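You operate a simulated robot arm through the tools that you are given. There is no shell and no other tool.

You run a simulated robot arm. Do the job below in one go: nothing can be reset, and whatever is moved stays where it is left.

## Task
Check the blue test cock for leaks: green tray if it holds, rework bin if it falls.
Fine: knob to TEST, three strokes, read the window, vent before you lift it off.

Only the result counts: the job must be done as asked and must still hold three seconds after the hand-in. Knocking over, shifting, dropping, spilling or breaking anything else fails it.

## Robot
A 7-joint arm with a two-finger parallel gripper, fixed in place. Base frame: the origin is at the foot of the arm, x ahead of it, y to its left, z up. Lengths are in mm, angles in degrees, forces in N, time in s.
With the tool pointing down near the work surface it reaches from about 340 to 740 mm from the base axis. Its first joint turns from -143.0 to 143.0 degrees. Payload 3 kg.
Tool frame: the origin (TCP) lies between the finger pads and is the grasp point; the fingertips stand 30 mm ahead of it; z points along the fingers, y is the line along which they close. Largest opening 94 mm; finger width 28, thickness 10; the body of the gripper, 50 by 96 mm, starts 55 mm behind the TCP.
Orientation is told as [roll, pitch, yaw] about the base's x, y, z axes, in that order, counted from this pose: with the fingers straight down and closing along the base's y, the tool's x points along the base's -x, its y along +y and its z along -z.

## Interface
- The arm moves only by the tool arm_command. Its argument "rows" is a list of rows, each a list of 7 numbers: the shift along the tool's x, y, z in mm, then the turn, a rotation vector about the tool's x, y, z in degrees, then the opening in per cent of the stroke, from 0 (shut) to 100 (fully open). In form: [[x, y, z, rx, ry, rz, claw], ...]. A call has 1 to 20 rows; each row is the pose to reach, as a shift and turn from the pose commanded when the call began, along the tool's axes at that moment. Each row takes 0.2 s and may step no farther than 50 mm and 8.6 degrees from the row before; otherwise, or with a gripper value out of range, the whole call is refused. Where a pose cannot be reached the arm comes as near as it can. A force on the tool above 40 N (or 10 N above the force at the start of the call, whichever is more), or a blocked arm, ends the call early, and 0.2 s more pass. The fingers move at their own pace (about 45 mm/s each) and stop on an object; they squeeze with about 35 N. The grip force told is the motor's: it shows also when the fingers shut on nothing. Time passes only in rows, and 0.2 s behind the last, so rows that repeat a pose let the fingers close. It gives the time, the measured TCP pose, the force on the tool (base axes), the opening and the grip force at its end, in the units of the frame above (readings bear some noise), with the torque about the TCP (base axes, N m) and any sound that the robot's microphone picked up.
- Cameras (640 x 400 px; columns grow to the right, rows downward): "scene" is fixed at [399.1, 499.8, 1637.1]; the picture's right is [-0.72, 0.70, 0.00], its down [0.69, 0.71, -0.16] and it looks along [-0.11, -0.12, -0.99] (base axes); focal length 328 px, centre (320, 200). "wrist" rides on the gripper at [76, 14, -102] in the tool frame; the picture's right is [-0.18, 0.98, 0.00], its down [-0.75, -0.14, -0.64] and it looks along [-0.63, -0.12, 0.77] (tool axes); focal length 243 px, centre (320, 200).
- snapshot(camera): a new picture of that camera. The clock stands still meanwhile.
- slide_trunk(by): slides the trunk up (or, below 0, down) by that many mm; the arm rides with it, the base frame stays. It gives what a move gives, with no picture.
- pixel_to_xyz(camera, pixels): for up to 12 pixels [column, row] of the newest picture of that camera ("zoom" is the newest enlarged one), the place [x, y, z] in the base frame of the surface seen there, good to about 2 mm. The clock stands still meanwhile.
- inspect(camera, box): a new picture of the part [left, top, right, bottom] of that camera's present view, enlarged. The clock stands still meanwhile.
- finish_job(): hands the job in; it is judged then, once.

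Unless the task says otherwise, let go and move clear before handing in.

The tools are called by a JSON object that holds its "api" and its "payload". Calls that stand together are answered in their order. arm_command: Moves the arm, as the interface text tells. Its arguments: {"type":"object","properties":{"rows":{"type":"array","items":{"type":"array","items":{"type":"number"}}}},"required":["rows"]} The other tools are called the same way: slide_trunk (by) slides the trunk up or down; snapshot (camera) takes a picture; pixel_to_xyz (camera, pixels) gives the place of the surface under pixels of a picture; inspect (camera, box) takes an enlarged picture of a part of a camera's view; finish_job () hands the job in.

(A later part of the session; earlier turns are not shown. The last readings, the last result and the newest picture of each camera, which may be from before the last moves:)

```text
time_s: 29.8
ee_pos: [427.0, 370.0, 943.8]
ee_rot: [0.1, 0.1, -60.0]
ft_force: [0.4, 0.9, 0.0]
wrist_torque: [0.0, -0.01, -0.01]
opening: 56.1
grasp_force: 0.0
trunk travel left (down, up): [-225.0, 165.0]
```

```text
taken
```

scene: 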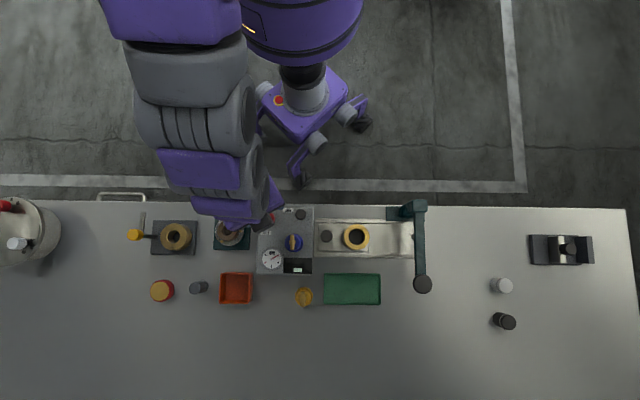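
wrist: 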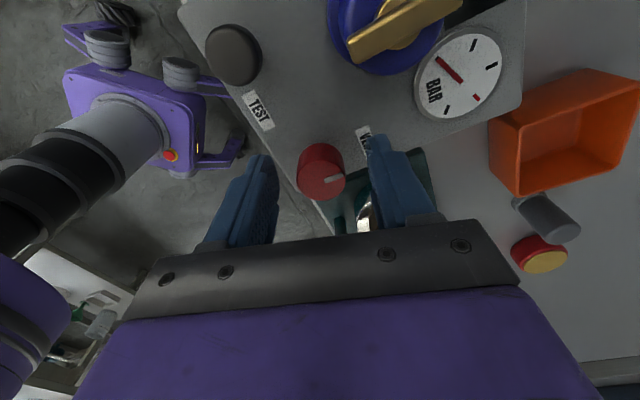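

{"api": "arm_command", "payload": {"rows": [[-1.6, -1.2, 0, 0, 0, 0, 60], [-1.6, -1.2, 0, 0, 0, 0, 40], [-1.6, -1.2, 0, 0, 0, 0, 20], [-1.6, -1.2, 0, 0, 0, 0, 10], [-1.6, -1.2, 0, 0, 0, 0, 10], [-1.6, -1.2, 0, 0, 0, 0, 10], [-1.6, -1.2, 0, 0, 0, 0, 10]]}}

{"api": "inspect", "payload": {"camera": "wrist", "box": [240, 90, 420, 230]}}

```text
time_s: 31.4
ee_pos: [427.6, 367.3, 944.3]
ee_rot: [0.0, 0.1, -60.0]
ft_force: [13.8, 6.3, 1.7]
wrist_torque: [-0.09, -0.49, -0.01]
opening: 26.8
grasp_force: 45.1
trunk travel left (down, up): [-225.0, 165.0]
```

```text
2.86 times, centred on (330, 160) of wrist
```

zoom: 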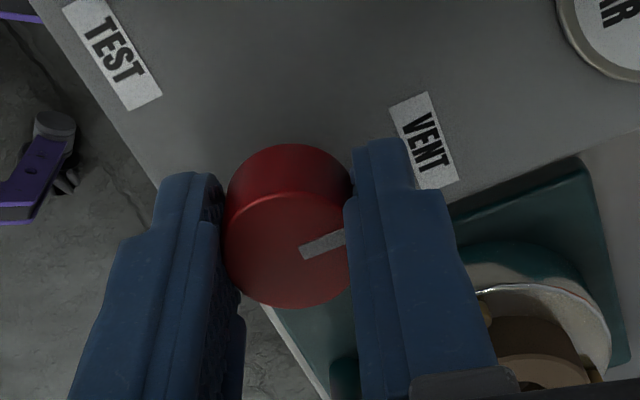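

The knob is gripped (26.8 mm), with a 15 N side push along the closing line. I'll shift about 1 mm that way to centre on the knob's axis.

{"api": "arm_command", "payload": {"rows": [[0, 0.6, 0, 0, 0, 0, 10], [0, 1.2, 0, 0, 0, 0, 10], [0, 1.2, 0, 0, 0, 0, 10]]}}

```text
time_s: 32.2
ee_pos: [428.7, 369.3, 944.3]
ee_rot: [-0.1, 0.1, -59.9]
ft_force: [13.9, 2.8, -2.4]
wrist_torque: [0.32, -0.23, -0.01]
opening: 26.7
grasp_force: 44.5
trunk travel left (down, up): [-225.0, 165.0]
```

{"api": "arm_command", "payload": {"rows": [[0, 1, 0, 0, 0, -5, 10], [0, 1, 0, 0, 0, -10, 10], [0, 1, 0, 0, 0, -15, 10], [0, 1, 0, 0, 0, -20, 10], [0, 1, 0, 0, 0, -20, 10]]}}

{"api": "inspect", "payload": {"camera": "wrist", "box": [240, 90, 420, 230]}}

```text
time_s: 33.4
ee_pos: [429.1, 366.5, 945.1]
ee_rot: [0.0, 0.1, -39.9]
ft_force: [3.0, 3.9, -1.7]
wrist_torque: [0.27, 0.18, -0.46]
opening: 27.8
grasp_force: 45.4
trunk travel left (down, up): [-225.0, 165.0]
```

```text
2.86 times, centred on (330, 160) of wrist
```

zoom: 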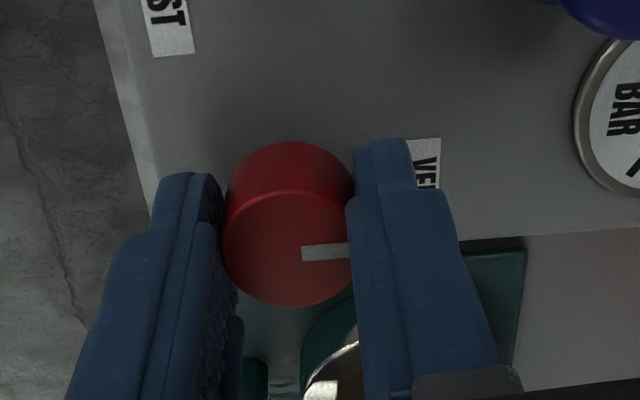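

{"api": "pixel_to_xyz", "payload": {"camera": "zoom", "pixels": [[306, 254], [345, 251], [326, 252], [300, 240], [340, 220], [250, 230], [290, 200], [290, 300]]}}

{"api": "inspect", "payload": {"camera": "wrist", "box": [300, 150, 380, 200]}}

```text
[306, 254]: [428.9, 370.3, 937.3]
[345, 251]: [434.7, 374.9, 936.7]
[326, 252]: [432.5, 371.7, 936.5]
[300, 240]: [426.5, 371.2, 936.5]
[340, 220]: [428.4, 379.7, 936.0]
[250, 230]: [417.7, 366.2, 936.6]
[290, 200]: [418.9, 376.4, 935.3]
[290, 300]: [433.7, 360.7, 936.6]
```

```text
8.00 times, centred on (340, 175) of wrist
```

zoom: 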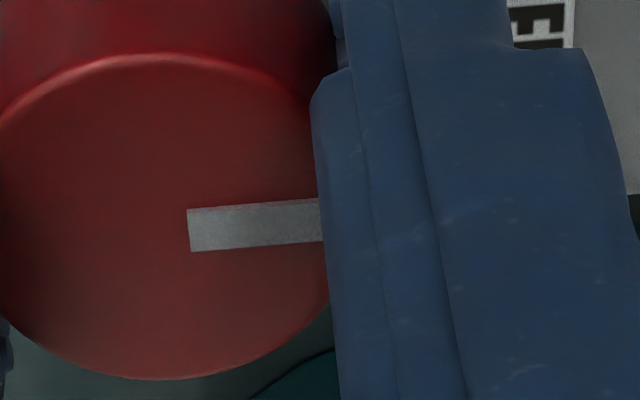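

The pointer still lies near 40°, so the fingers slipped round a knob that did not turn (torque about −0.46 N m). I'll try easing it gently the other way to learn if this is a stop or just stiffness.

{"api": "arm_command", "payload": {"rows": [[0, 0, 0, 0, 0, 4, 5], [0, 0, 0, 0, 0, 8, 5], [0, 0, 0, 0, 0, 12, 5], [0, 0, 0, 0, 0, 16, 5], [0, 0, 0, 0, 0, 20, 5], [0, 0, 0, 0, 0, 20, 5]]}}

{"api": "inspect", "payload": {"camera": "wrist", "box": [240, 90, 420, 230]}}

```text
time_s: 34.8
ee_pos: [427.9, 366.6, 943.0]
ee_rot: [0.1, 0.1, -60.1]
ft_force: [3.1, 1.5, 7.4]
wrist_torque: [-0.68, -0.32, -0.01]
opening: 27.5
grasp_force: 45.0
trunk travel left (down, up): [-225.0, 165.0]
```

```text
2.86 times, centred on (330, 160) of wrist
```

zoom: 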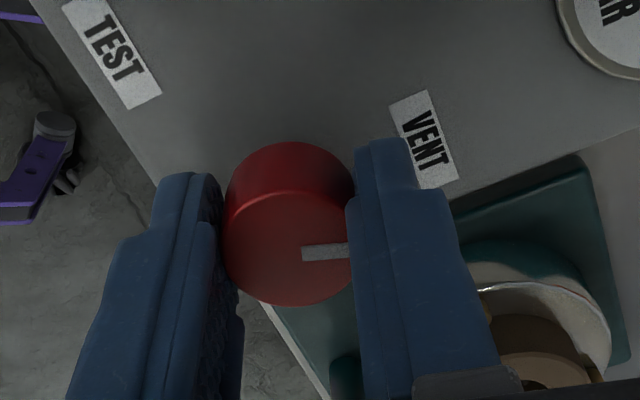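

{"api": "pixel_to_xyz", "payload": {"camera": "zoom", "pixels": [[306, 255], [345, 251], [285, 240], [235, 240], [285, 200], [285, 300]]}}

{"api": "arm_command", "payload": {"rows": [[0, 0, 0, 0, 0, 4, 5], [0, 0, 0, 0, 0, 8, 5], [0, 0, 0, 0, 0, 12, 5], [0, 0, 0, 0, 0, 16, 5], [0, 0, 0, 0, 0, 16, 5]]}}

{"api": "inspect", "payload": {"camera": "wrist", "box": [240, 90, 420, 230]}}

```text
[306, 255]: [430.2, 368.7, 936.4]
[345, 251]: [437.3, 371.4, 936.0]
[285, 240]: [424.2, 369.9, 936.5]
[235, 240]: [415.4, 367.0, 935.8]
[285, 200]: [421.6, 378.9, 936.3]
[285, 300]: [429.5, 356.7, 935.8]
```

```text
time_s: 36.0
ee_pos: [429.5, 367.4, 944.4]
ee_rot: [-0.1, 0.1, -76.1]
ft_force: [0.5, 3.7, -1.1]
wrist_torque: [1.03, 0.1, 0.0]
opening: 27.6
grasp_force: 45.5
trunk travel left (down, up): [-225.0, 165.0]
```

```text
2.86 times, centred on (330, 160) of wrist
```

zoom: 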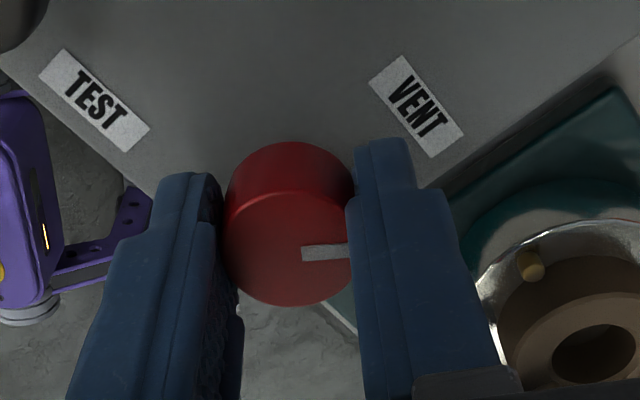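

The knob now turns clockwise with the fingers (the pointer stays put in the tool view at (325,252) and the torque is about 0), so counter-clockwise was a stop and TEST is reached clockwise. I'll carry on clockwise.

{"api": "arm_command", "payload": {"rows": [[0, 0, 0, 0, 0, 6, 5], [0, 0, 0, 0, 0, 12, 5], [0, 0, 0, 0, 0, 18, 5], [0, 0, 0, 0, 0, 24, 5], [0, 0, 0, 0, 0, 30, 5], [0, 0, 0, 0, 0, 36, 5], [0, 0, 0, 0, 0, 36, 5]]}}

{"api": "inspect", "payload": {"camera": "wrist", "box": [240, 90, 420, 230]}}

```text
time_s: 37.6
ee_pos: [427.8, 367.9, 943.8]
ee_rot: [0.0, 0.0, -112.1]
ft_force: [-8.4, 1.7, -7.7]
wrist_torque: [0.89, -0.26, 0.01]
opening: 27.7
grasp_force: 45.1
trunk travel left (down, up): [-225.0, 165.0]
```

```text
2.86 times, centred on (330, 160) of wrist
```

zoom: 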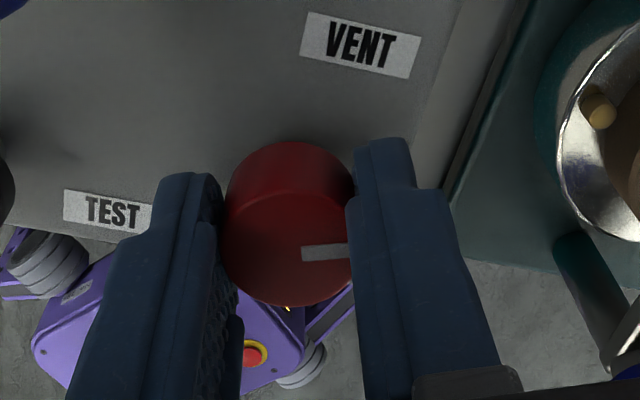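

{"api": "arm_command", "payload": {"rows": [[0, 0, 0, 0, 0, 6, 5], [0, 0, 0, 0, 0, 12, 5], [0, 0, 0, 0, 0, 18, 5], [0, 0, 0, 0, 0, 24, 5], [0, 0, 0, 0, 0, 30, 5], [0, 0, 0, 0, 0, 36, 5], [0, 0, 0, 0, 0, 36, 5]]}}

{"api": "inspect", "payload": {"camera": "wrist", "box": [200, 70, 440, 230]}}

{"api": "snapshot", "payload": {"camera": "scene"}}

```text
time_s: 38.8
ee_pos: [426.6, 367.2, 942.1]
ee_rot: [-0.1, 1.1, -140.5]
ft_force: [7.4, -2.4, -10.2]
wrist_torque: [0.87, -0.89, 0.0]
opening: 27.7
grasp_force: 42.4
out of reach, approached as far as the arm can: row 5
trunk travel left (down, up): [-225.0, 165.0]
stopped in row 5: the force on the tool passed its limit at 59 N (the readings are from after the stop); the commanded pose is now the measured one
```

```text
2.50 times, centred on (320, 150) of wrist
```

zoom: 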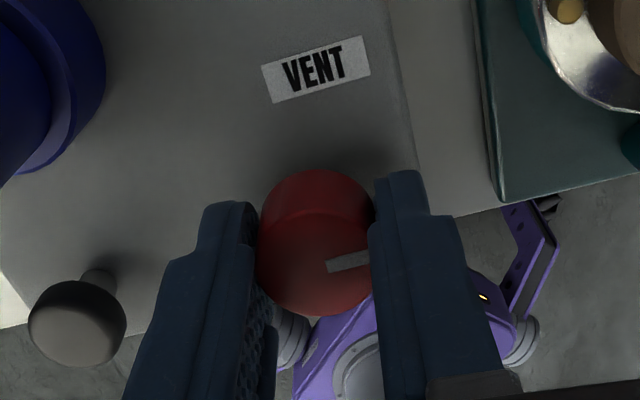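

```text
taken
```

scene: 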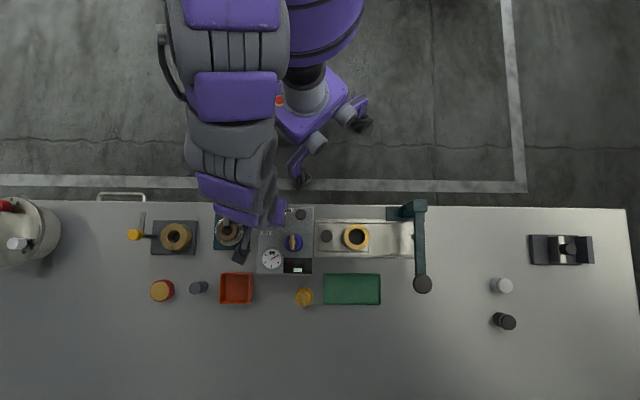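

The wrist neared its limit at yaw −140 with a force spike, and the pointer has shifted slightly against the fingers. I'll measure the pointer's present direction.

{"api": "inspect", "payload": {"camera": "wrist", "box": [290, 140, 370, 200]}}

```text
6.67 times, centred on (330, 170) of wrist
```

zoom: 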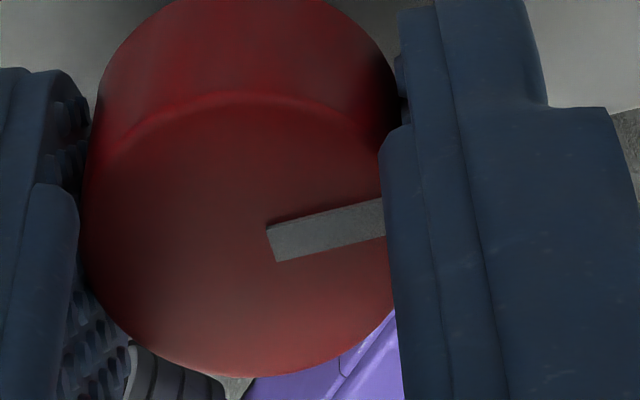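

{"api": "pixel_to_xyz", "payload": {"camera": "zoom", "pixels": [[275, 242], [375, 220], [325, 231], [240, 240], [110, 240], [240, 115], [240, 365], [370, 170], [375, 320], [130, 330]]}}

```text
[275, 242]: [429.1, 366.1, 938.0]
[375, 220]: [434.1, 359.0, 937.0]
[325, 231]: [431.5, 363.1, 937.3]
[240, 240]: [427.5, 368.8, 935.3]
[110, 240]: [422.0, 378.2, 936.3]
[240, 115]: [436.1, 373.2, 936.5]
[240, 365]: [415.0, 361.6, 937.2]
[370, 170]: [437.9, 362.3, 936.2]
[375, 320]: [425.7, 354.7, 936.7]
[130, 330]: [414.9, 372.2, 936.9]
```

The pointer now lies at about −50°, some 90–97° clockwise of the start. It's unclear whether the wrist limit or a stop of the knob ended the turn, so I'll let go, turn the hand back and regrip.

{"api": "arm_command", "payload": {"rows": [[0, 0, 0, 0, 0, 0, 30], [0, 0, 0, 0, 0, 0, 60], [0, 0, 0, 0, 0, 0, 60], [0, 0, 0, -0.7, 0.85, -2, 60]]}}

{"api": "inspect", "payload": {"camera": "wrist", "box": [200, 70, 440, 230]}}

```text
time_s: 39.8
ee_pos: [425.2, 366.2, 943.7]
ee_rot: [0.6, 2.0, -138.5]
ft_force: [-0.5, -0.2, -0.3]
wrist_torque: [-0.03, 0.04, -0.02]
opening: 56.6
grasp_force: 0.0
trunk travel left (down, up): [-225.0, 165.0]
```

```text
2.50 times, centred on (320, 150) of wrist
```

zoom: 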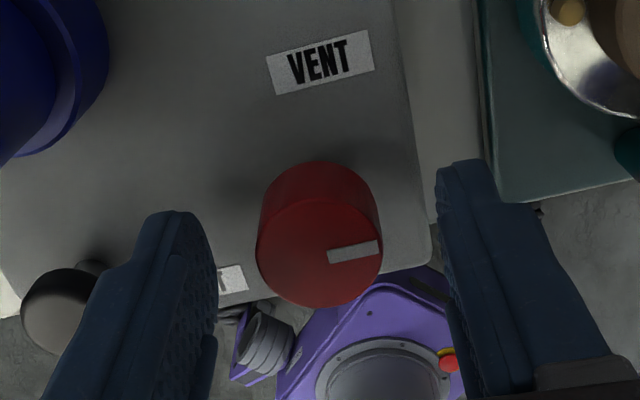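

{"api": "arm_command", "payload": {"rows": [[0, 0, 0, 0.6, -2.0, 0, 60], [0, 0, 0, 0.6, -2.0, 0, 60]]}}

{"api": "inspect", "payload": {"camera": "wrist", "box": [290, 130, 370, 200]}}

```text
time_s: 40.4
ee_pos: [424.8, 365.9, 944.8]
ee_rot: [0.0, 0.0, -138.6]
ft_force: [-0.2, 0.3, -0.3]
wrist_torque: [-0.01, 0.0, -0.02]
opening: 56.3
grasp_force: 0.1
trunk travel left (down, up): [-225.0, 165.0]
```

```text
5.71 times, centred on (330, 165) of wrist
```

zoom: 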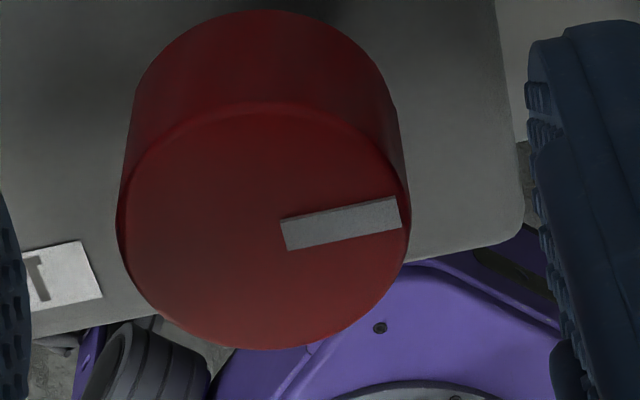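

The pointer is parallel to the box's rear edge, exactly 90° clockwise of VENT, which suggests a stop or detent there. I'll turn the open hand back to yaw −20 around the knob and regrip to find out.

{"api": "arm_command", "payload": {"rows": [[2.8, -0.3, 0, 0, 0, -8.5, 60], [2.8, -0.3, 0, 0, 0, -17, 60], [2.8, -0.3, 0, 0, 0, -25.5, 60], [2.8, -0.3, 0, 0, 0, -34, 60], [2.8, -0.3, 0, 0, 0, -42.5, 60], [2.8, -0.3, 0, 0, 0, -51, 60], [2.8, -0.3, 0, 0, 0, -59.5, 60], [2.8, -0.3, 0, 0, 0, -68, 60], [2.8, -0.3, 0, 0, 0, -76.5, 60], [2.8, -0.3, 0, 0, 0, -85, 60], [2.8, -0.3, 0, 0, 0, -93.5, 60], [2.8, -0.3, 0, 0, 0, -102, 60], [2.8, -0.3, 0, 0, 0, -110.5, 60], [2.8, -0.3, 0, 0, 0, -119, 60], [2.8, -0.3, 0, 0, 0, -119, 60]]}}

{"api": "snapshot", "payload": {"camera": "wrist"}}

{"api": "inspect", "payload": {"camera": "wrist", "box": [240, 70, 420, 210]}}

```text
time_s: 43.6
ee_pos: [427.5, 365.8, 943.7]
ee_rot: [-0.1, 0.0, -19.4]
ft_force: [0.0, -0.9, 0.2]
wrist_torque: [-0.03, 0.03, 0.0]
opening: 56.1
grasp_force: 0.0
trunk travel left (down, up): [-225.0, 165.0]
```

```text
taken
```

wrist: 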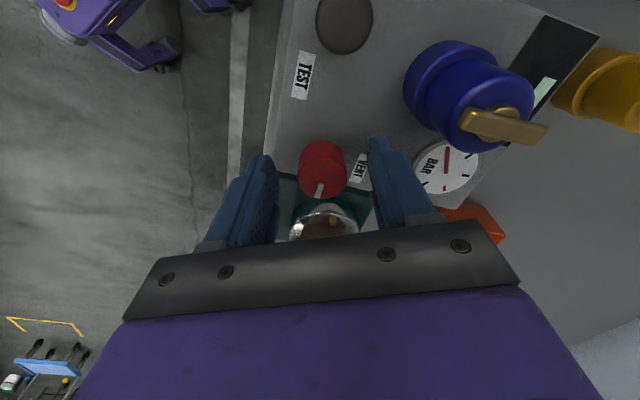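

```text
2.86 times, centred on (330, 140) of wrist
```

zoom: 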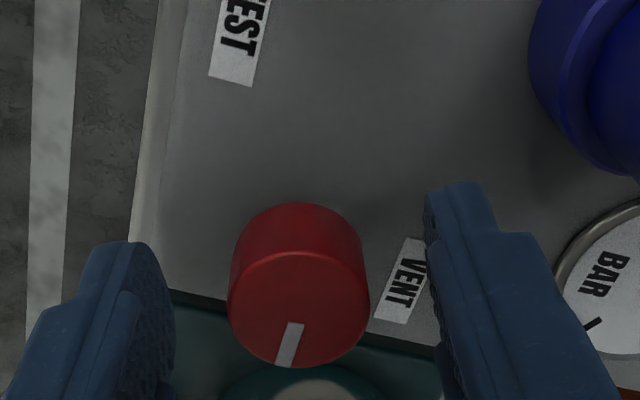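

{"api": "arm_command", "payload": {"rows": [[1.5, 1.8, 0, 0, 0, 0, 60], [1.5, 1.8, 0, 0, 0, 0, 40], [1.5, 1.8, 0, 0, 0, 0, 20], [1.5, 1.8, 0, 0, 0, 0, 5], [1.5, 1.8, 0, 0, 0, 0, 5], [1.5, 1.8, 0, 0, 0, 0, 5], [1.5, 1.8, 0, 0, 0, 0, 5]]}}

{"api": "arm_command", "payload": {"rows": [[0, 0, 0, 0, 0, 3, 5], [0, 0, 0, 0, 0, 6, 5], [0, 0, 0, 0, 0, 9, 5], [0, 0, 0, 0, 0, 12, 5], [0, 0, 0, 0, 0, 12, 5]]}}

{"api": "inspect", "payload": {"camera": "wrist", "box": [240, 90, 420, 230]}}

```text
time_s: 45.2
ee_pos: [425.4, 369.0, 943.7]
ee_rot: [-0.2, 0.1, -19.5]
ft_force: [-2.8, -4.1, -3.2]
wrist_torque: [-0.03, 0.07, -0.01]
opening: 27.5
grasp_force: 45.2
trunk travel left (down, up): [-225.0, 165.0]
```

```text
time_s: 46.4
ee_pos: [425.9, 370.0, 943.8]
ee_rot: [-0.2, 0.0, -31.5]
ft_force: [-0.4, -0.1, -20.3]
wrist_torque: [0.31, -0.29, 0.67]
opening: 26.8
grasp_force: 45.5
trunk travel left (down, up): [-225.0, 165.0]
```

```text
2.86 times, centred on (330, 160) of wrist
```

zoom: 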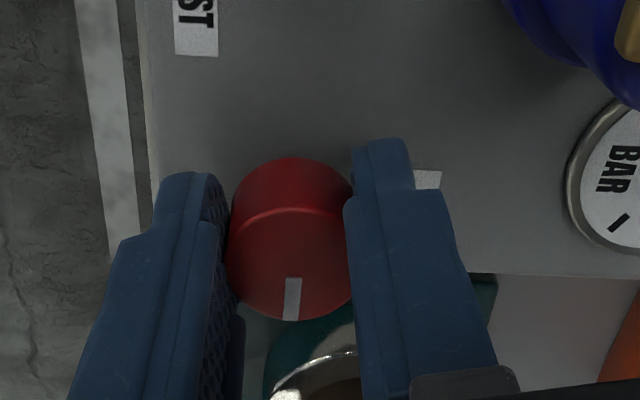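

The torque of +0.67 N m shows a firm stop exactly 90° clockwise of VENT, so the knob has just two end positions. The other end must be TEST; I'll let go and confirm it by how the gauge and window respond to the first stroke.

{"api": "arm_command", "payload": {"rows": [[0, 0, 0, 0, 0, 0, 20], [0, 0, 0, 0, 0, 0, 40], [0, 0, 0, 0, 0, 0, 60], [0, 0, 0, 0, 0, 0, 60], [0, 0, -20, 0, 0, 0, 60], [0, 0, -50, 0, 0, 0, 60], [0, 0, -80, 0, 0, 0, 60], [0, 0, -100, 0, 0, 0, 60]]}}

{"api": "snapshot", "payload": {"camera": "wrist"}}

{"api": "snapshot", "payload": {"camera": "scene"}}

```text
time_s: 48.2
ee_pos: [425.2, 369.4, 1047.7]
ee_rot: [-0.1, 0.0, -31.5]
ft_force: [0.2, -0.5, 0.2]
wrist_torque: [-0.02, -0.01, -0.01]
opening: 56.5
grasp_force: 0.0
trunk travel left (down, up): [-225.0, 165.0]
```

```text
taken
```

wrist: 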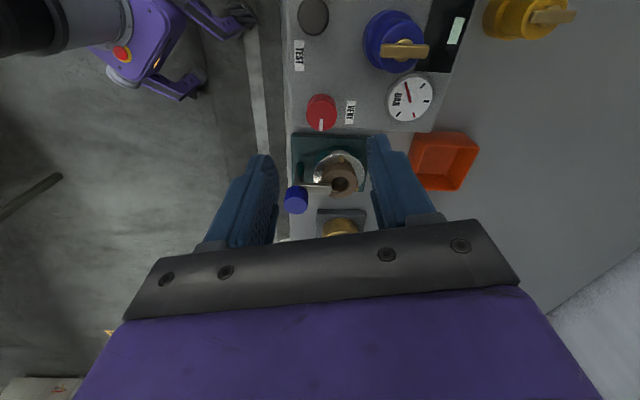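

```text
taken
```

scene: 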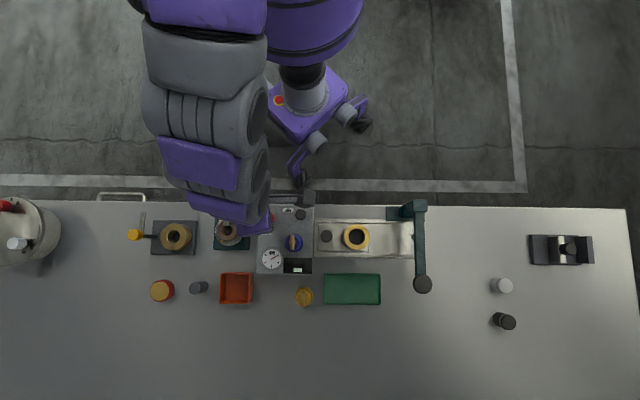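

{"api": "inspect", "payload": {"camera": "wrist", "box": [280, 0, 480, 130]}}

{"api": "inspect", "payload": {"camera": "scene", "box": [255, 200, 319, 280]}}

```text
3.08 times, centred on (380, 65) of wrist
```

zoom: 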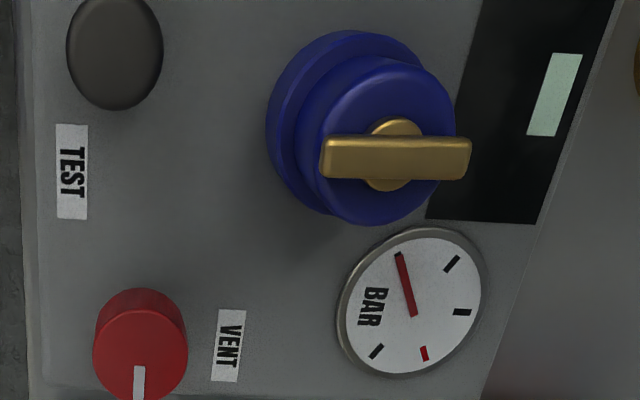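

```text
5.00 times, centred on (287, 240) of scene
```

zoom: 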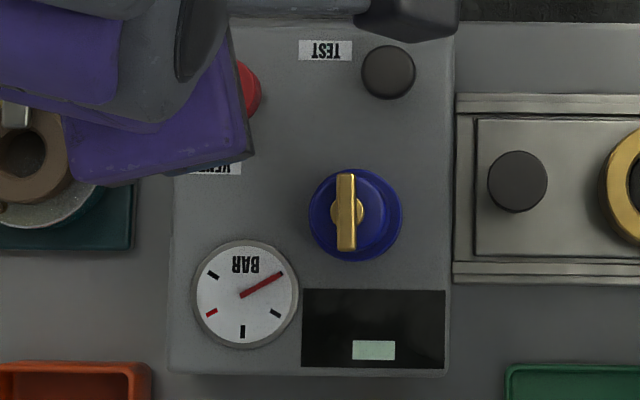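

The knob's pointer now stands 90° from VENT, the gauge still reads its start mark (needle at (262,286) in the zoom) and the cock sits upright. I'll move over the black pump button with the fingers shut.

{"api": "arm_command", "payload": {"rows": [[23, 2, 0, 0, 0, -8, 40], [46, 4, 0, 0, 0, -16, 20], [69, 6, 0, 0, 0, -24, 0], [69, 6, 0, 0, 0, -31.5, 0], [69, 6, 0, 0, 0, -31.5, 0], [69, 6, 30, 0, 0, -31.5, 0], [69, 6, 60, 0, 0, -31.5, 0], [69, 6, 75, 0, 0, -31.5, 0], [69, 6, 75, 0, 0, -31.5, 0]]}}

{"api": "snapshot", "payload": {"camera": "wrist"}}

{"api": "snapshot", "payload": {"camera": "scene"}}

```text
time_s: 50.2
ee_pos: [367.8, 411.9, 969.1]
ee_rot: [0.0, 0.1, 0.0]
ft_force: [-0.6, 0.2, 0.9]
wrist_torque: [-0.01, -0.01, -0.02]
opening: 0.2
grasp_force: 33.7
trunk travel left (down, up): [-225.0, 165.0]
```

```text
taken
```

wrist: 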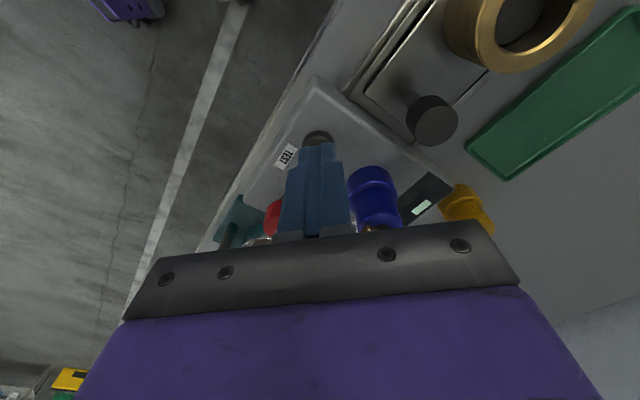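

```text
taken
```

scene: 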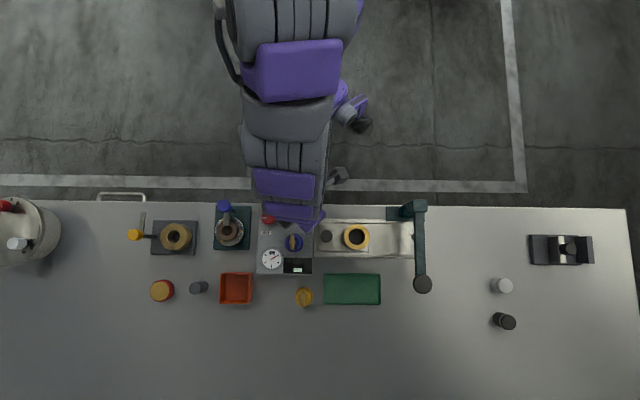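

The scene view shows the gauge and window clear of the arm, and the closed tips are 12 mm above the button. I'll press gently to feel the stroke.

{"api": "arm_command", "payload": {"rows": [[-1.7, -1.4, 6, 0, 0, 0, 0], [-1.7, -1.4, 10, 0, 0, 0, 0], [-1.7, -1.4, 14, 0, 0, 0, 0], [-1.7, -1.4, 18, 0, 0, 0, 0], [-1.7, -1.4, 18, 0, 0, 0, 0]]}}

{"api": "inspect", "payload": {"camera": "scene", "box": [255, 240, 319, 280]}}

{"api": "inspect", "payload": {"camera": "wrist", "box": [250, 70, 460, 240]}}

```text
time_s: 51.4
ee_pos: [372.6, 410.6, 950.5]
ee_rot: [0.0, 0.0, 0.1]
ft_force: [1.5, -0.2, 1.9]
wrist_torque: [0.01, -0.05, 0.01]
opening: 0.0
grasp_force: 32.7
trunk travel left (down, up): [-225.0, 165.0]
```

```text
10.00 times, centred on (287, 260) of scene
```

zoom: 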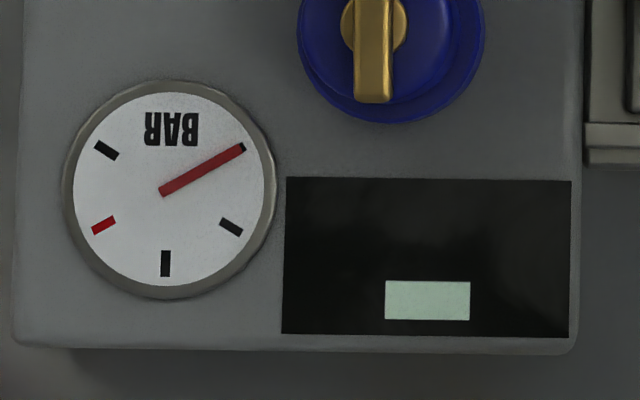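

```text
2.35 times, centred on (355, 155) of wrist
```

zoom: 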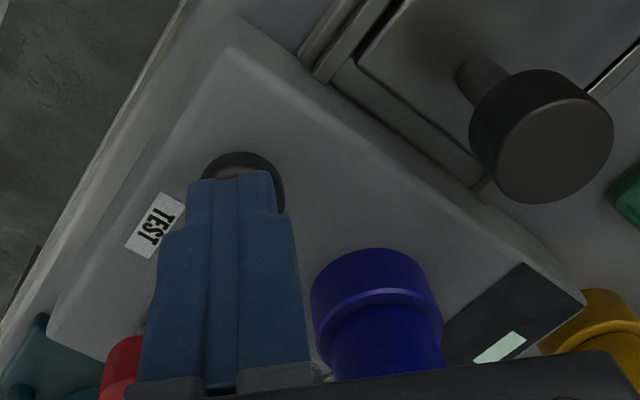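

The tips are about 6 mm into the stroke with only 2 N of resistance, so the button is moving. I'll go on down until it bottoms.

{"api": "arm_command", "payload": {"rows": [[0, 0, 2, 0, 0, 0, 0], [0, 0, 4, 0, 0, 0, 0], [0, 0, 6, 0, 0, 0, 0], [0, 0, 6, 0, 0, 0, 0]]}}

{"api": "inspect", "payload": {"camera": "scene", "box": [255, 240, 319, 280]}}

{"api": "inspect", "payload": {"camera": "wrist", "box": [250, 70, 460, 240]}}

```text
time_s: 52.4
ee_pos: [371.1, 409.4, 945.9]
ee_rot: [0.0, 0.0, 0.0]
ft_force: [-2.6, -0.1, 10.4]
wrist_torque: [-0.02, 0.06, -0.04]
opening: 0.1
grasp_force: 33.4
trunk travel left (down, up): [-225.0, 165.0]
heard: click
```

```text
10.00 times, centred on (287, 260) of scene
```

zoom: 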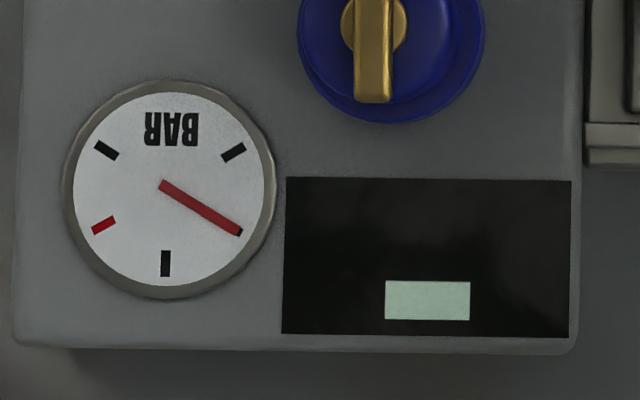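

```text
2.35 times, centred on (355, 155) of wrist
```

zoom: 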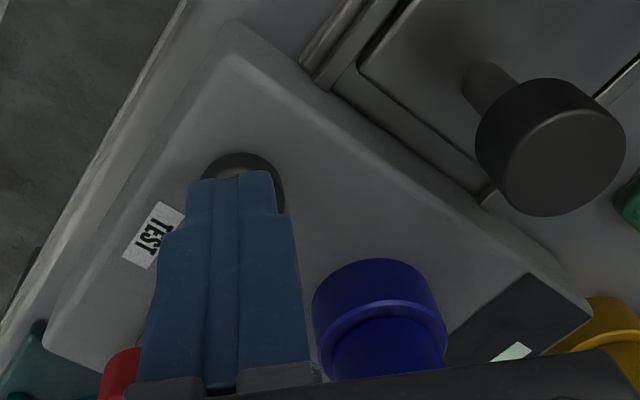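

A click sounded and the gauge needle moved one mark, so the knob is at TEST and the first stroke counted. I'll let the button rise fully and make the second stroke.

{"api": "arm_command", "payload": {"rows": [[0, 0, -6, 0, 0, 0, 0], [0, 0, -12, 0, 0, 0, 0], [0, 0, -20, 0, 0, 0, 0], [0, 0, -20, 0, 0, 0, 0], [0, 0, -20, 0, 0, 0, 0]]}}

{"api": "inspect", "payload": {"camera": "scene", "box": [255, 240, 319, 280]}}

```text
time_s: 53.6
ee_pos: [371.6, 409.1, 963.4]
ee_rot: [0.0, 0.1, 0.0]
ft_force: [0.5, 0.5, -0.4]
wrist_torque: [0.0, -0.02, -0.03]
opening: 0.1
grasp_force: 32.7
trunk travel left (down, up): [-225.0, 165.0]
```

```text
10.00 times, centred on (287, 260) of scene
```

zoom: 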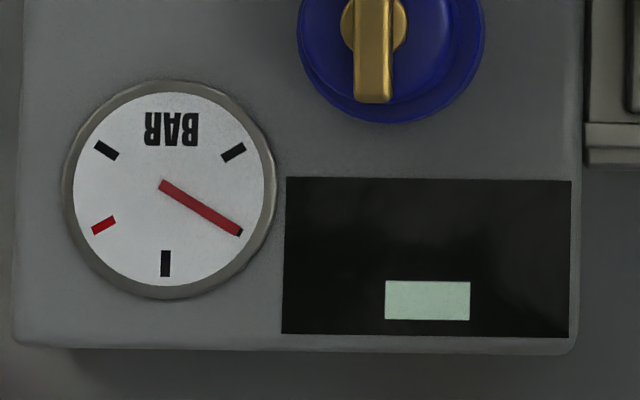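

{"api": "arm_command", "payload": {"rows": [[0, 0, 6, 0, 0, 0, 0], [0, 0, 12, 0, 0, 0, 0], [0, 0, 16, 0, 0, 0, 0], [0, 0, 18, 0, 0, 0, 0], [0, 0, 20, 0, 0, 0, 0], [0, 0, 20, 0, 0, 0, 0]]}}

{"api": "inspect", "payload": {"camera": "scene", "box": [255, 240, 319, 280]}}

```text
time_s: 55.0
ee_pos: [371.7, 409.7, 945.0]
ee_rot: [0.1, -0.1, 0.1]
ft_force: [-1.6, 0.9, 7.7]
wrist_torque: [0.01, 0.02, 0.03]
opening: 0.0
grasp_force: 33.1
trunk travel left (down, up): [-225.0, 165.0]
heard: click
```

```text
10.00 times, centred on (287, 260) of scene
```

zoom: 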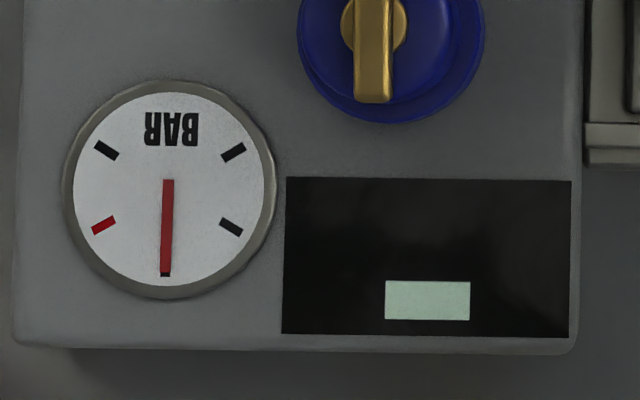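

The second click came and the needle is on the second mark (bottom). I'll release and make the third stroke.

{"api": "arm_command", "payload": {"rows": [[0, 0, -6, 0, 0, 0, 0], [0, 0, -12, 0, 0, 0, 0], [0, 0, -20, 0, 0, 0, 0], [0, 0, -20, 0, 0, 0, 0], [0, 0, -14, 0, 0, 0, 0], [0, 0, -8, 0, 0, 0, 0], [0, 0, -4, 0, 0, 0, 0], [0, 0, -2, 0, 0, 0, 0], [0, 0, 0, 0, 0, 0, 0], [0, 0, 0, 0, 0, 0, 0]]}}

{"api": "inspect", "payload": {"camera": "scene", "box": [255, 240, 319, 280]}}

```text
time_s: 57.2
ee_pos: [372.5, 408.7, 944.3]
ee_rot: [0.0, 0.0, 0.0]
ft_force: [-0.6, -2.1, 13.1]
wrist_torque: [-0.1, 0.03, 0.07]
opening: 0.0
grasp_force: 33.1
trunk travel left (down, up): [-225.0, 165.0]
heard: click
```

```text
10.00 times, centred on (287, 260) of scene
```

zoom: 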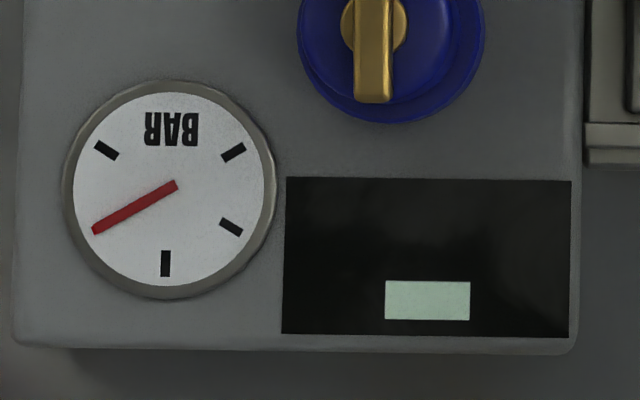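

The third click came and the needle is on the red mark at (92,232). I'll release the button and watch the window and gauge over time.

{"api": "arm_command", "payload": {"rows": [[0, 0, -6, 0, 0, 0, 0], [0, 0, -12, 0, 0, 0, 0], [0, 0, -20, 0, 0, 0, 0], [0, 0, -22, 0, 0, 0, 0]]}}

{"api": "inspect", "payload": {"camera": "scene", "box": [255, 240, 319, 280]}}

{"api": "arm_command", "payload": {"rows": [[0, 0, 0, 0, 0, 0, 0], [0, 0, 0, 0, 0, 0, 0], [0, 0, 0, 0, 0, 0, 0], [0, 0, 0, 0, 0, 0, 0], [0, 0, 0, 0, 0, 0, 0], [0, 0, 0, 0, 0, 0, 0], [0, 0, 0, 0, 0, 0, 0], [0, 0, 0, 0, 0, 0, 0], [0, 0, 0, 0, 0, 0, 0], [0, 0, 0, 0, 0, 0, 0]]}}

{"api": "inspect", "payload": {"camera": "scene", "box": [255, 240, 319, 280]}}

```text
time_s: 58.2
ee_pos: [370.2, 408.9, 965.7]
ee_rot: [0.0, 0.0, 0.0]
ft_force: [0.0, 0.7, 1.0]
wrist_torque: [-0.01, 0.0, -0.02]
opening: 0.0
grasp_force: 33.8
trunk travel left (down, up): [-225.0, 165.0]
```

```text
10.00 times, centred on (287, 260) of scene
```

zoom: 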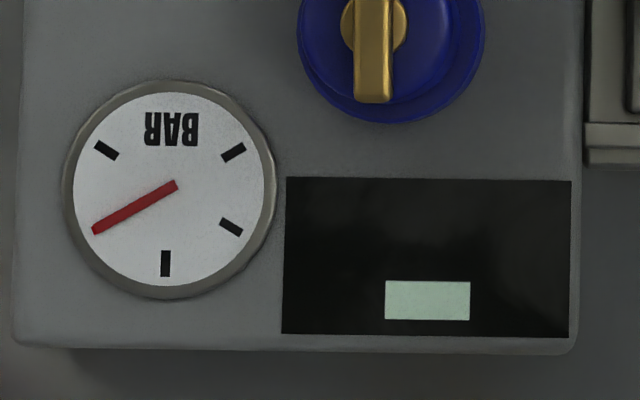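

```text
time_s: 60.4
ee_pos: [370.7, 408.7, 965.1]
ee_rot: [0.0, 0.0, -0.1]
ft_force: [-0.3, 1.0, -0.3]
wrist_torque: [0.02, 0.0, 0.01]
opening: 0.0
grasp_force: 33.0
trunk travel left (down, up): [-225.0, 165.0]
```

```text
10.00 times, centred on (287, 260) of scene
```

zoom: 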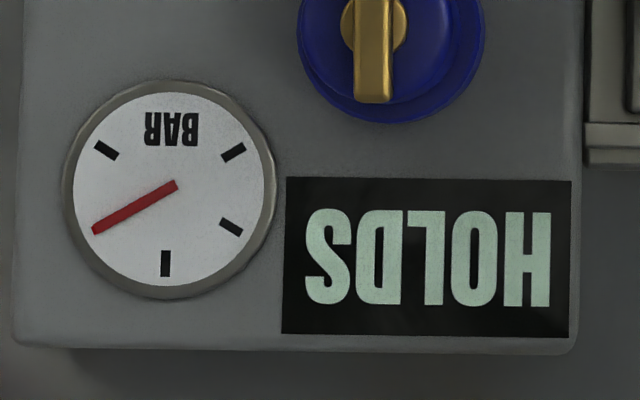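

The window now reads "HOLDS" (upside down at (428,258)) and the needle stays on the red mark. I'll watch a few seconds more to be sure it does not change.

{"api": "arm_command", "payload": {"rows": [[0, 0, -10, 0, 0, 0, 0], [0, 0, -30, 0, 0, 0, 0], [0, 0, -60, 0, 0, 0, 30], [0, 0, -80, 0, 0, 0, 60], [0, 0, -80, 0, 0, 0, 60], [0, 0, -80, 0, 0, 0, 60], [0, 0, -80, 0, 0, 0, 60], [0, 0, -80, 0, 0, 0, 60], [0, 0, -80, 0, 0, 0, 60], [0, 0, -80, 0, 0, 0, 60], [0, 0, -80, 0, 0, 0, 60], [0, 0, -80, 0, 0, 0, 60], [0, 0, -80, 0, 0, 0, 60], [0, 0, -80, 0, 0, 0, 60]]}}

{"api": "inspect", "payload": {"camera": "scene", "box": [255, 240, 319, 280]}}

{"api": "snapshot", "payload": {"camera": "wrist"}}

```text
time_s: 63.4
ee_pos: [369.6, 408.3, 1045.3]
ee_rot: [0.0, 0.0, 0.0]
ft_force: [0.0, 0.4, -0.6]
wrist_torque: [-0.03, 0.0, -0.01]
opening: 56.2
grasp_force: 0.0
trunk travel left (down, up): [-225.0, 165.0]
```

```text
10.00 times, centred on (287, 260) of scene
```

zoom: 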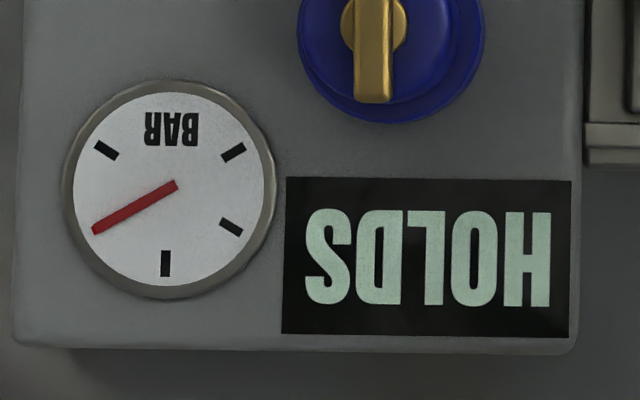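

```text
taken
```

wrist: 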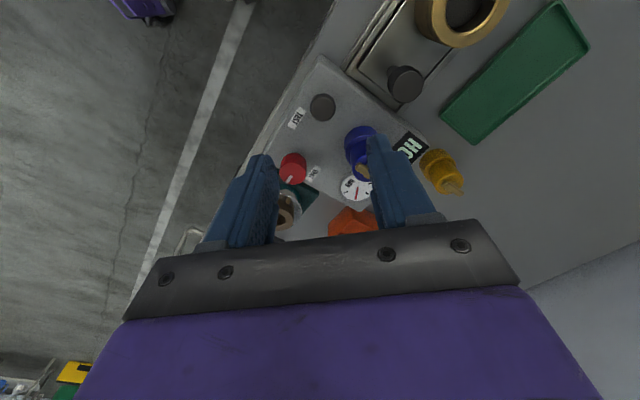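

It still reads "HOLDS", so the cock goes to the green tray after venting. I'll move over the knob at yaw −100 so that there is room to turn it 90° back counter-clockwise.

{"api": "arm_command", "payload": {"rows": [[-14, -10, 0, 0, 0, 8.5, 60], [-28, -20, 0, 0, 0, 17, 60], [-42, -30, 0, 0, 0, 25.5, 60], [-57.1, -40.3, 0, 0, 0, 34, 60], [-57.1, -40.3, 0, 0, 0, 42.5, 60], [-57.1, -40.3, 0, 0, 0, 51, 60], [-57.1, -40.3, 0, 0, 0, 59.5, 60], [-57.1, -40.3, 0, 0, 0, 68, 60], [-57.1, -40.3, 0, 0, 0, 76.5, 60], [-57.1, -40.3, 0, 0, 0, 85, 60], [-57.1, -40.3, 0, 0, 0, 93.5, 60], [-57.1, -40.3, 0, 0, 0, 100, 60], [-57.1, -40.3, 0, 0, 0, 100, 60]]}}

{"api": "snapshot", "payload": {"camera": "wrist"}}

```text
time_s: 66.2
ee_pos: [428.6, 368.3, 1046.8]
ee_rot: [0.1, -0.1, -100.1]
ft_force: [-1.7, -1.0, -0.3]
wrist_torque: [-0.02, 0.02, 0.01]
opening: 56.1
grasp_force: 0.0
trunk travel left (down, up): [-225.0, 165.0]
```

```text
taken
```

wrist: 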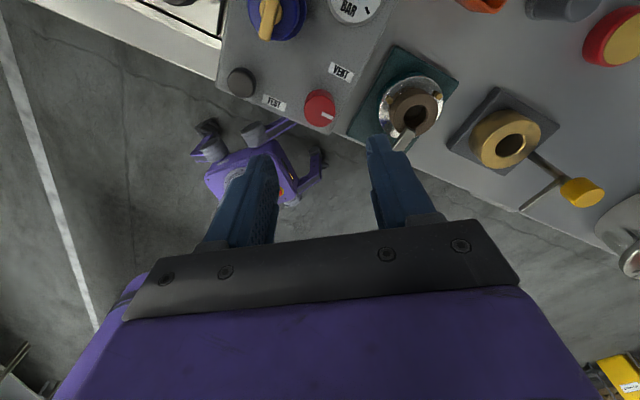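

{"api": "arm_command", "payload": {"rows": [[-0.6, -1.8, 25, 0, 0, 0, 60], [-0.6, -1.8, 50, 0, 0, 0, 60], [-0.6, -1.8, 75, 0, 0, 0, 60], [-0.6, -1.8, 95, 0, 0, 0, 60], [-0.6, -1.8, 102, 0, 0, 0, 60], [-0.6, -1.8, 102, 0, 0, 0, 60]]}}

{"api": "inspect", "payload": {"camera": "wrist", "box": [200, 70, 440, 230]}}

```text
time_s: 67.6
ee_pos: [426.5, 369.3, 942.7]
ee_rot: [0.0, -0.1, -100.0]
ft_force: [0.6, 0.1, -0.1]
wrist_torque: [0.0, 0.01, 0.03]
opening: 56.4
grasp_force: 0.1
trunk travel left (down, up): [-225.0, 165.0]
```

```text
2.50 times, centred on (320, 150) of wrist
```

zoom: 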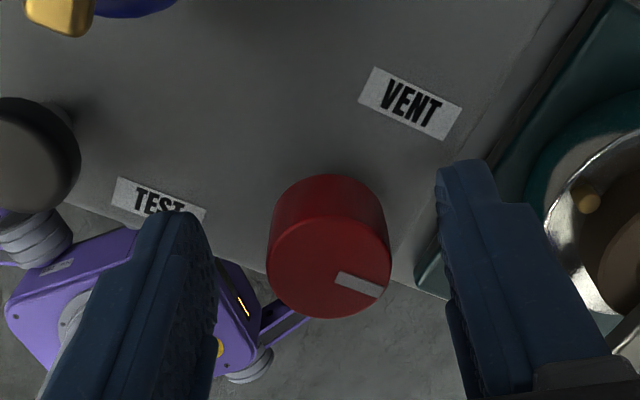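

Well centred at (426.5, 369.3). I'll close on the knob and turn it slowly counter-clockwise.

{"api": "arm_command", "payload": {"rows": [[-1, 0, 0, 0, 0, 0, 40], [-1, 0, 0, 0, 0, 0, 20], [-1, 0, 0, 0, 0, 0, 5], [-1, 0, 0, 0, 0, 0, 5], [-1, 0, 0, 0, 0, 0, 5], [-1, 0, 0, 0, 0, 0, 5]]}}

{"api": "arm_command", "payload": {"rows": [[0, 0, 0, 0, 0, -6, 5], [0, 0, 0, 0, 0, -12, 5], [0, 0, 0, 0, 0, -18, 5], [0, 0, 0, 0, 0, -24, 5], [0, 0, 0, 0, 0, -30, 5], [0, 0, 0, 0, 0, -30, 5]]}}

{"api": "inspect", "payload": {"camera": "wrist", "box": [200, 70, 440, 230]}}

```text
time_s: 69.0
ee_pos: [429.7, 367.6, 943.0]
ee_rot: [0.1, -0.1, -100.0]
ft_force: [19.2, -2.8, -1.2]
wrist_torque: [0.02, -0.39, 0.04]
opening: 27.6
grasp_force: 45.7
trunk travel left (down, up): [-225.0, 165.0]
```

```text
time_s: 70.4
ee_pos: [427.8, 367.3, 943.4]
ee_rot: [-0.1, 0.0, -69.8]
ft_force: [20.2, -5.3, -19.4]
wrist_torque: [-0.14, -0.71, 0.0]
opening: 27.8
grasp_force: 45.0
trunk travel left (down, up): [-225.0, 165.0]
```

```text
2.50 times, centred on (320, 150) of wrist
```

zoom: 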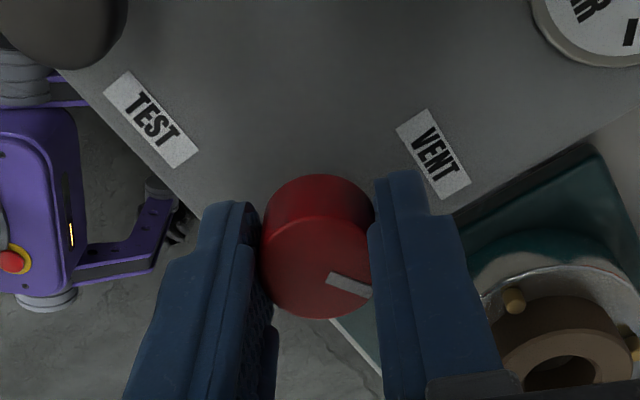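

The knob follows the fingers counter-clockwise. I'll carry on toward the VENT stop, easing the side load a little.

{"api": "arm_command", "payload": {"rows": [[-0.5, 1.4, 1, 0, 0, -6, 5], [-0.5, 1.4, 1, 0, 0, -12, 5], [-0.5, 1.4, 1, 0, 0, -18, 5], [-0.5, 1.4, 1, 0, 0, -24, 5], [-0.5, 1.4, 1, 0, 0, -30, 5], [-0.5, 1.4, 1, 0, 0, -36, 5], [-0.5, 1.4, 1, 0, 0, -36, 5]]}}

{"api": "inspect", "payload": {"camera": "wrist", "box": [200, 70, 440, 230]}}

```text
time_s: 72.0
ee_pos: [429.9, 367.0, 943.1]
ee_rot: [0.0, 0.0, -33.9]
ft_force: [7.1, -3.5, 15.3]
wrist_torque: [0.13, 0.58, 0.03]
opening: 27.6
grasp_force: 44.9
trunk travel left (down, up): [-225.0, 165.0]
```

```text
2.50 times, centred on (320, 150) of wrist
```

zoom: 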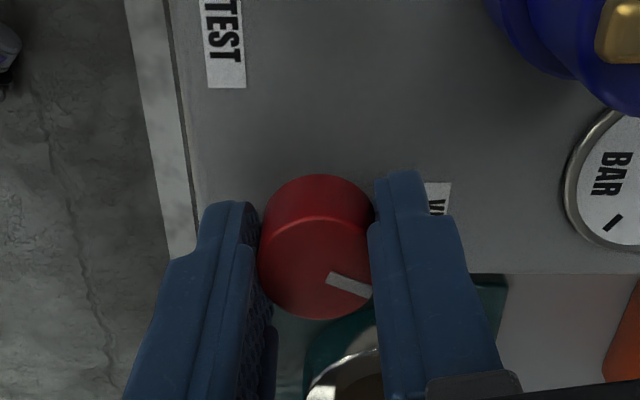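

{"api": "arm_command", "payload": {"rows": [[0, 0, -0.7, 0, 0, -6, 5], [0, 0, -0.7, 0, 0, -12, 5], [0, 0, -0.7, 0, 0, -18, 5], [0, 0, -0.7, 0, 0, -22, 5], [0, 0, -0.7, 0, 0, -26, 5], [0, 0, -0.7, 0, 0, -30, 5], [0, 0, -0.7, 0, 0, -30, 5]]}}

{"api": "inspect", "payload": {"camera": "wrist", "box": [200, 70, 440, 230]}}

{"api": "inspect", "payload": {"camera": "scene", "box": [255, 240, 319, 280]}}

```text
time_s: 73.6
ee_pos: [426.7, 367.6, 943.3]
ee_rot: [-0.2, 0.0, -3.9]
ft_force: [2.1, 3.6, 3.2]
wrist_torque: [0.09, -0.1, -0.2]
opening: 27.3
grasp_force: 44.6
trunk travel left (down, up): [-225.0, 165.0]
```

```text
2.50 times, centred on (320, 150) of wrist
```

zoom: 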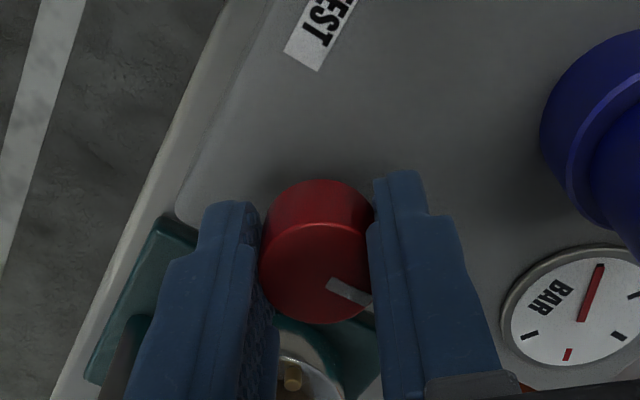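

```text
10.00 times, centred on (287, 260) of scene
```

zoom: 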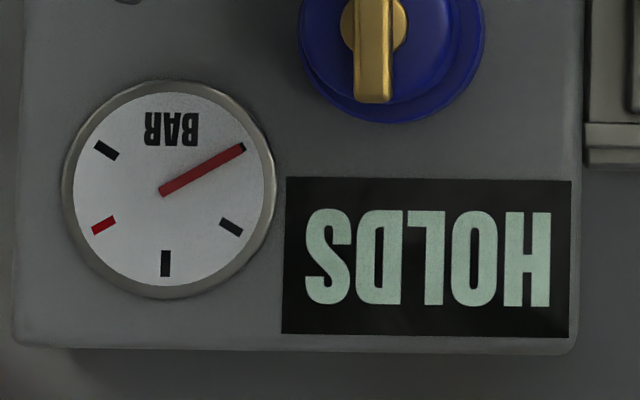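

The gauge needle is back at its zero mark, so the rig is vented. I'll nudge a few degrees more to be at the VENT stop, then let go and rise.

{"api": "arm_command", "payload": {"rows": [[0, 0, 0, 0, 0, -4, 5], [0, 0, 0, 0, 0, -6, 5], [0, 0, 0, 0, 0, -6, 5], [0, 0, 0, 0, 0, -6, 30], [0, 0, 0, 0, 0, -6, 60], [0, 0, 0, 0, 0, -6, 60], [0, 0, -20, 0, 0, -6, 60], [0, 0, -50, 0, 0, -6, 60], [0, 0, -90, 0, 0, -4, 60], [0, 0, -90, 0, 0, -4, 60]]}}

{"api": "snapshot", "payload": {"camera": "wrist"}}

{"api": "inspect", "payload": {"camera": "scene", "box": [240, 200, 400, 320]}}

```text
time_s: 75.8
ee_pos: [428.7, 366.4, 1033.3]
ee_rot: [-0.1, 0.2, 0.0]
ft_force: [-0.2, 0.2, -0.1]
wrist_torque: [0.02, -0.02, -0.01]
opening: 56.4
grasp_force: 0.1
trunk travel left (down, up): [-225.0, 165.0]
```

```text
taken
```

wrist: 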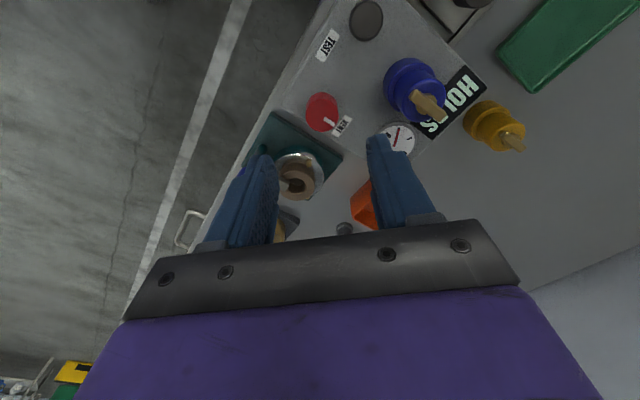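

```text
3.33 times, centred on (320, 260) of scene
```

zoom: 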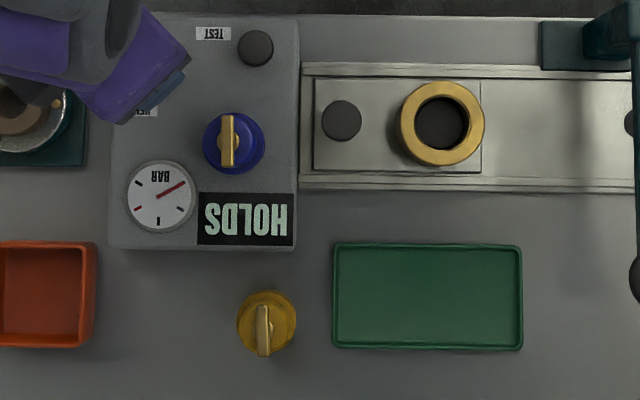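

The knob is at VENT, the gauge reads zero and the cock is still upright on its stub. I'll move over the cock with the fingers open.

{"api": "arm_command", "payload": {"rows": [[2, 25, 0, 0, 0, 0, 60], [4, 50, 0, 0, 0, 0, 60], [5.7, 78.6, 0, 0, 0, 0, 60], [5.7, 78.6, 25, 0, 0, 0, 60], [5.7, 78.6, 25, 0, 0, 0, 60]]}}

{"api": "inspect", "payload": {"camera": "wrist", "box": [220, 60, 440, 220]}}

```text
time_s: 77.0
ee_pos: [419.7, 448.2, 1011.1]
ee_rot: [-0.2, 0.0, 0.0]
ft_force: [-0.1, -0.2, 0.2]
wrist_torque: [0.02, 0.0, 0.0]
opening: 56.4
grasp_force: 0.1
trunk travel left (down, up): [-225.0, 165.0]
```

```text
2.50 times, centred on (330, 140) of wrist
```

zoom: 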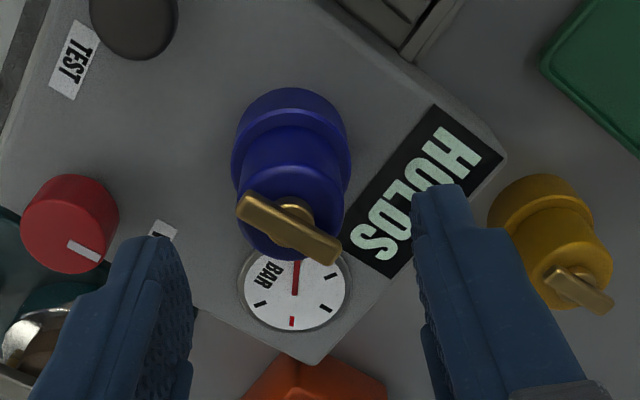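

{"api": "pixel_to_xyz", "payload": {"camera": "zoom", "pixels": [[243, 206], [334, 258], [290, 232], [291, 172], [240, 230], [340, 200], [275, 258], [236, 160], [347, 165], [291, 100]]}}

```text
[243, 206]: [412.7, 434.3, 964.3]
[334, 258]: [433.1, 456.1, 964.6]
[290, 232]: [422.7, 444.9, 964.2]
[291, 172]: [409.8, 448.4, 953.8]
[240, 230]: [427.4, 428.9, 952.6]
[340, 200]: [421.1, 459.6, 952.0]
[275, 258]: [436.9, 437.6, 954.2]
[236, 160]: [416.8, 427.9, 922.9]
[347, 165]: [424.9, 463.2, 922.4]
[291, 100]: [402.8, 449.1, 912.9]
```

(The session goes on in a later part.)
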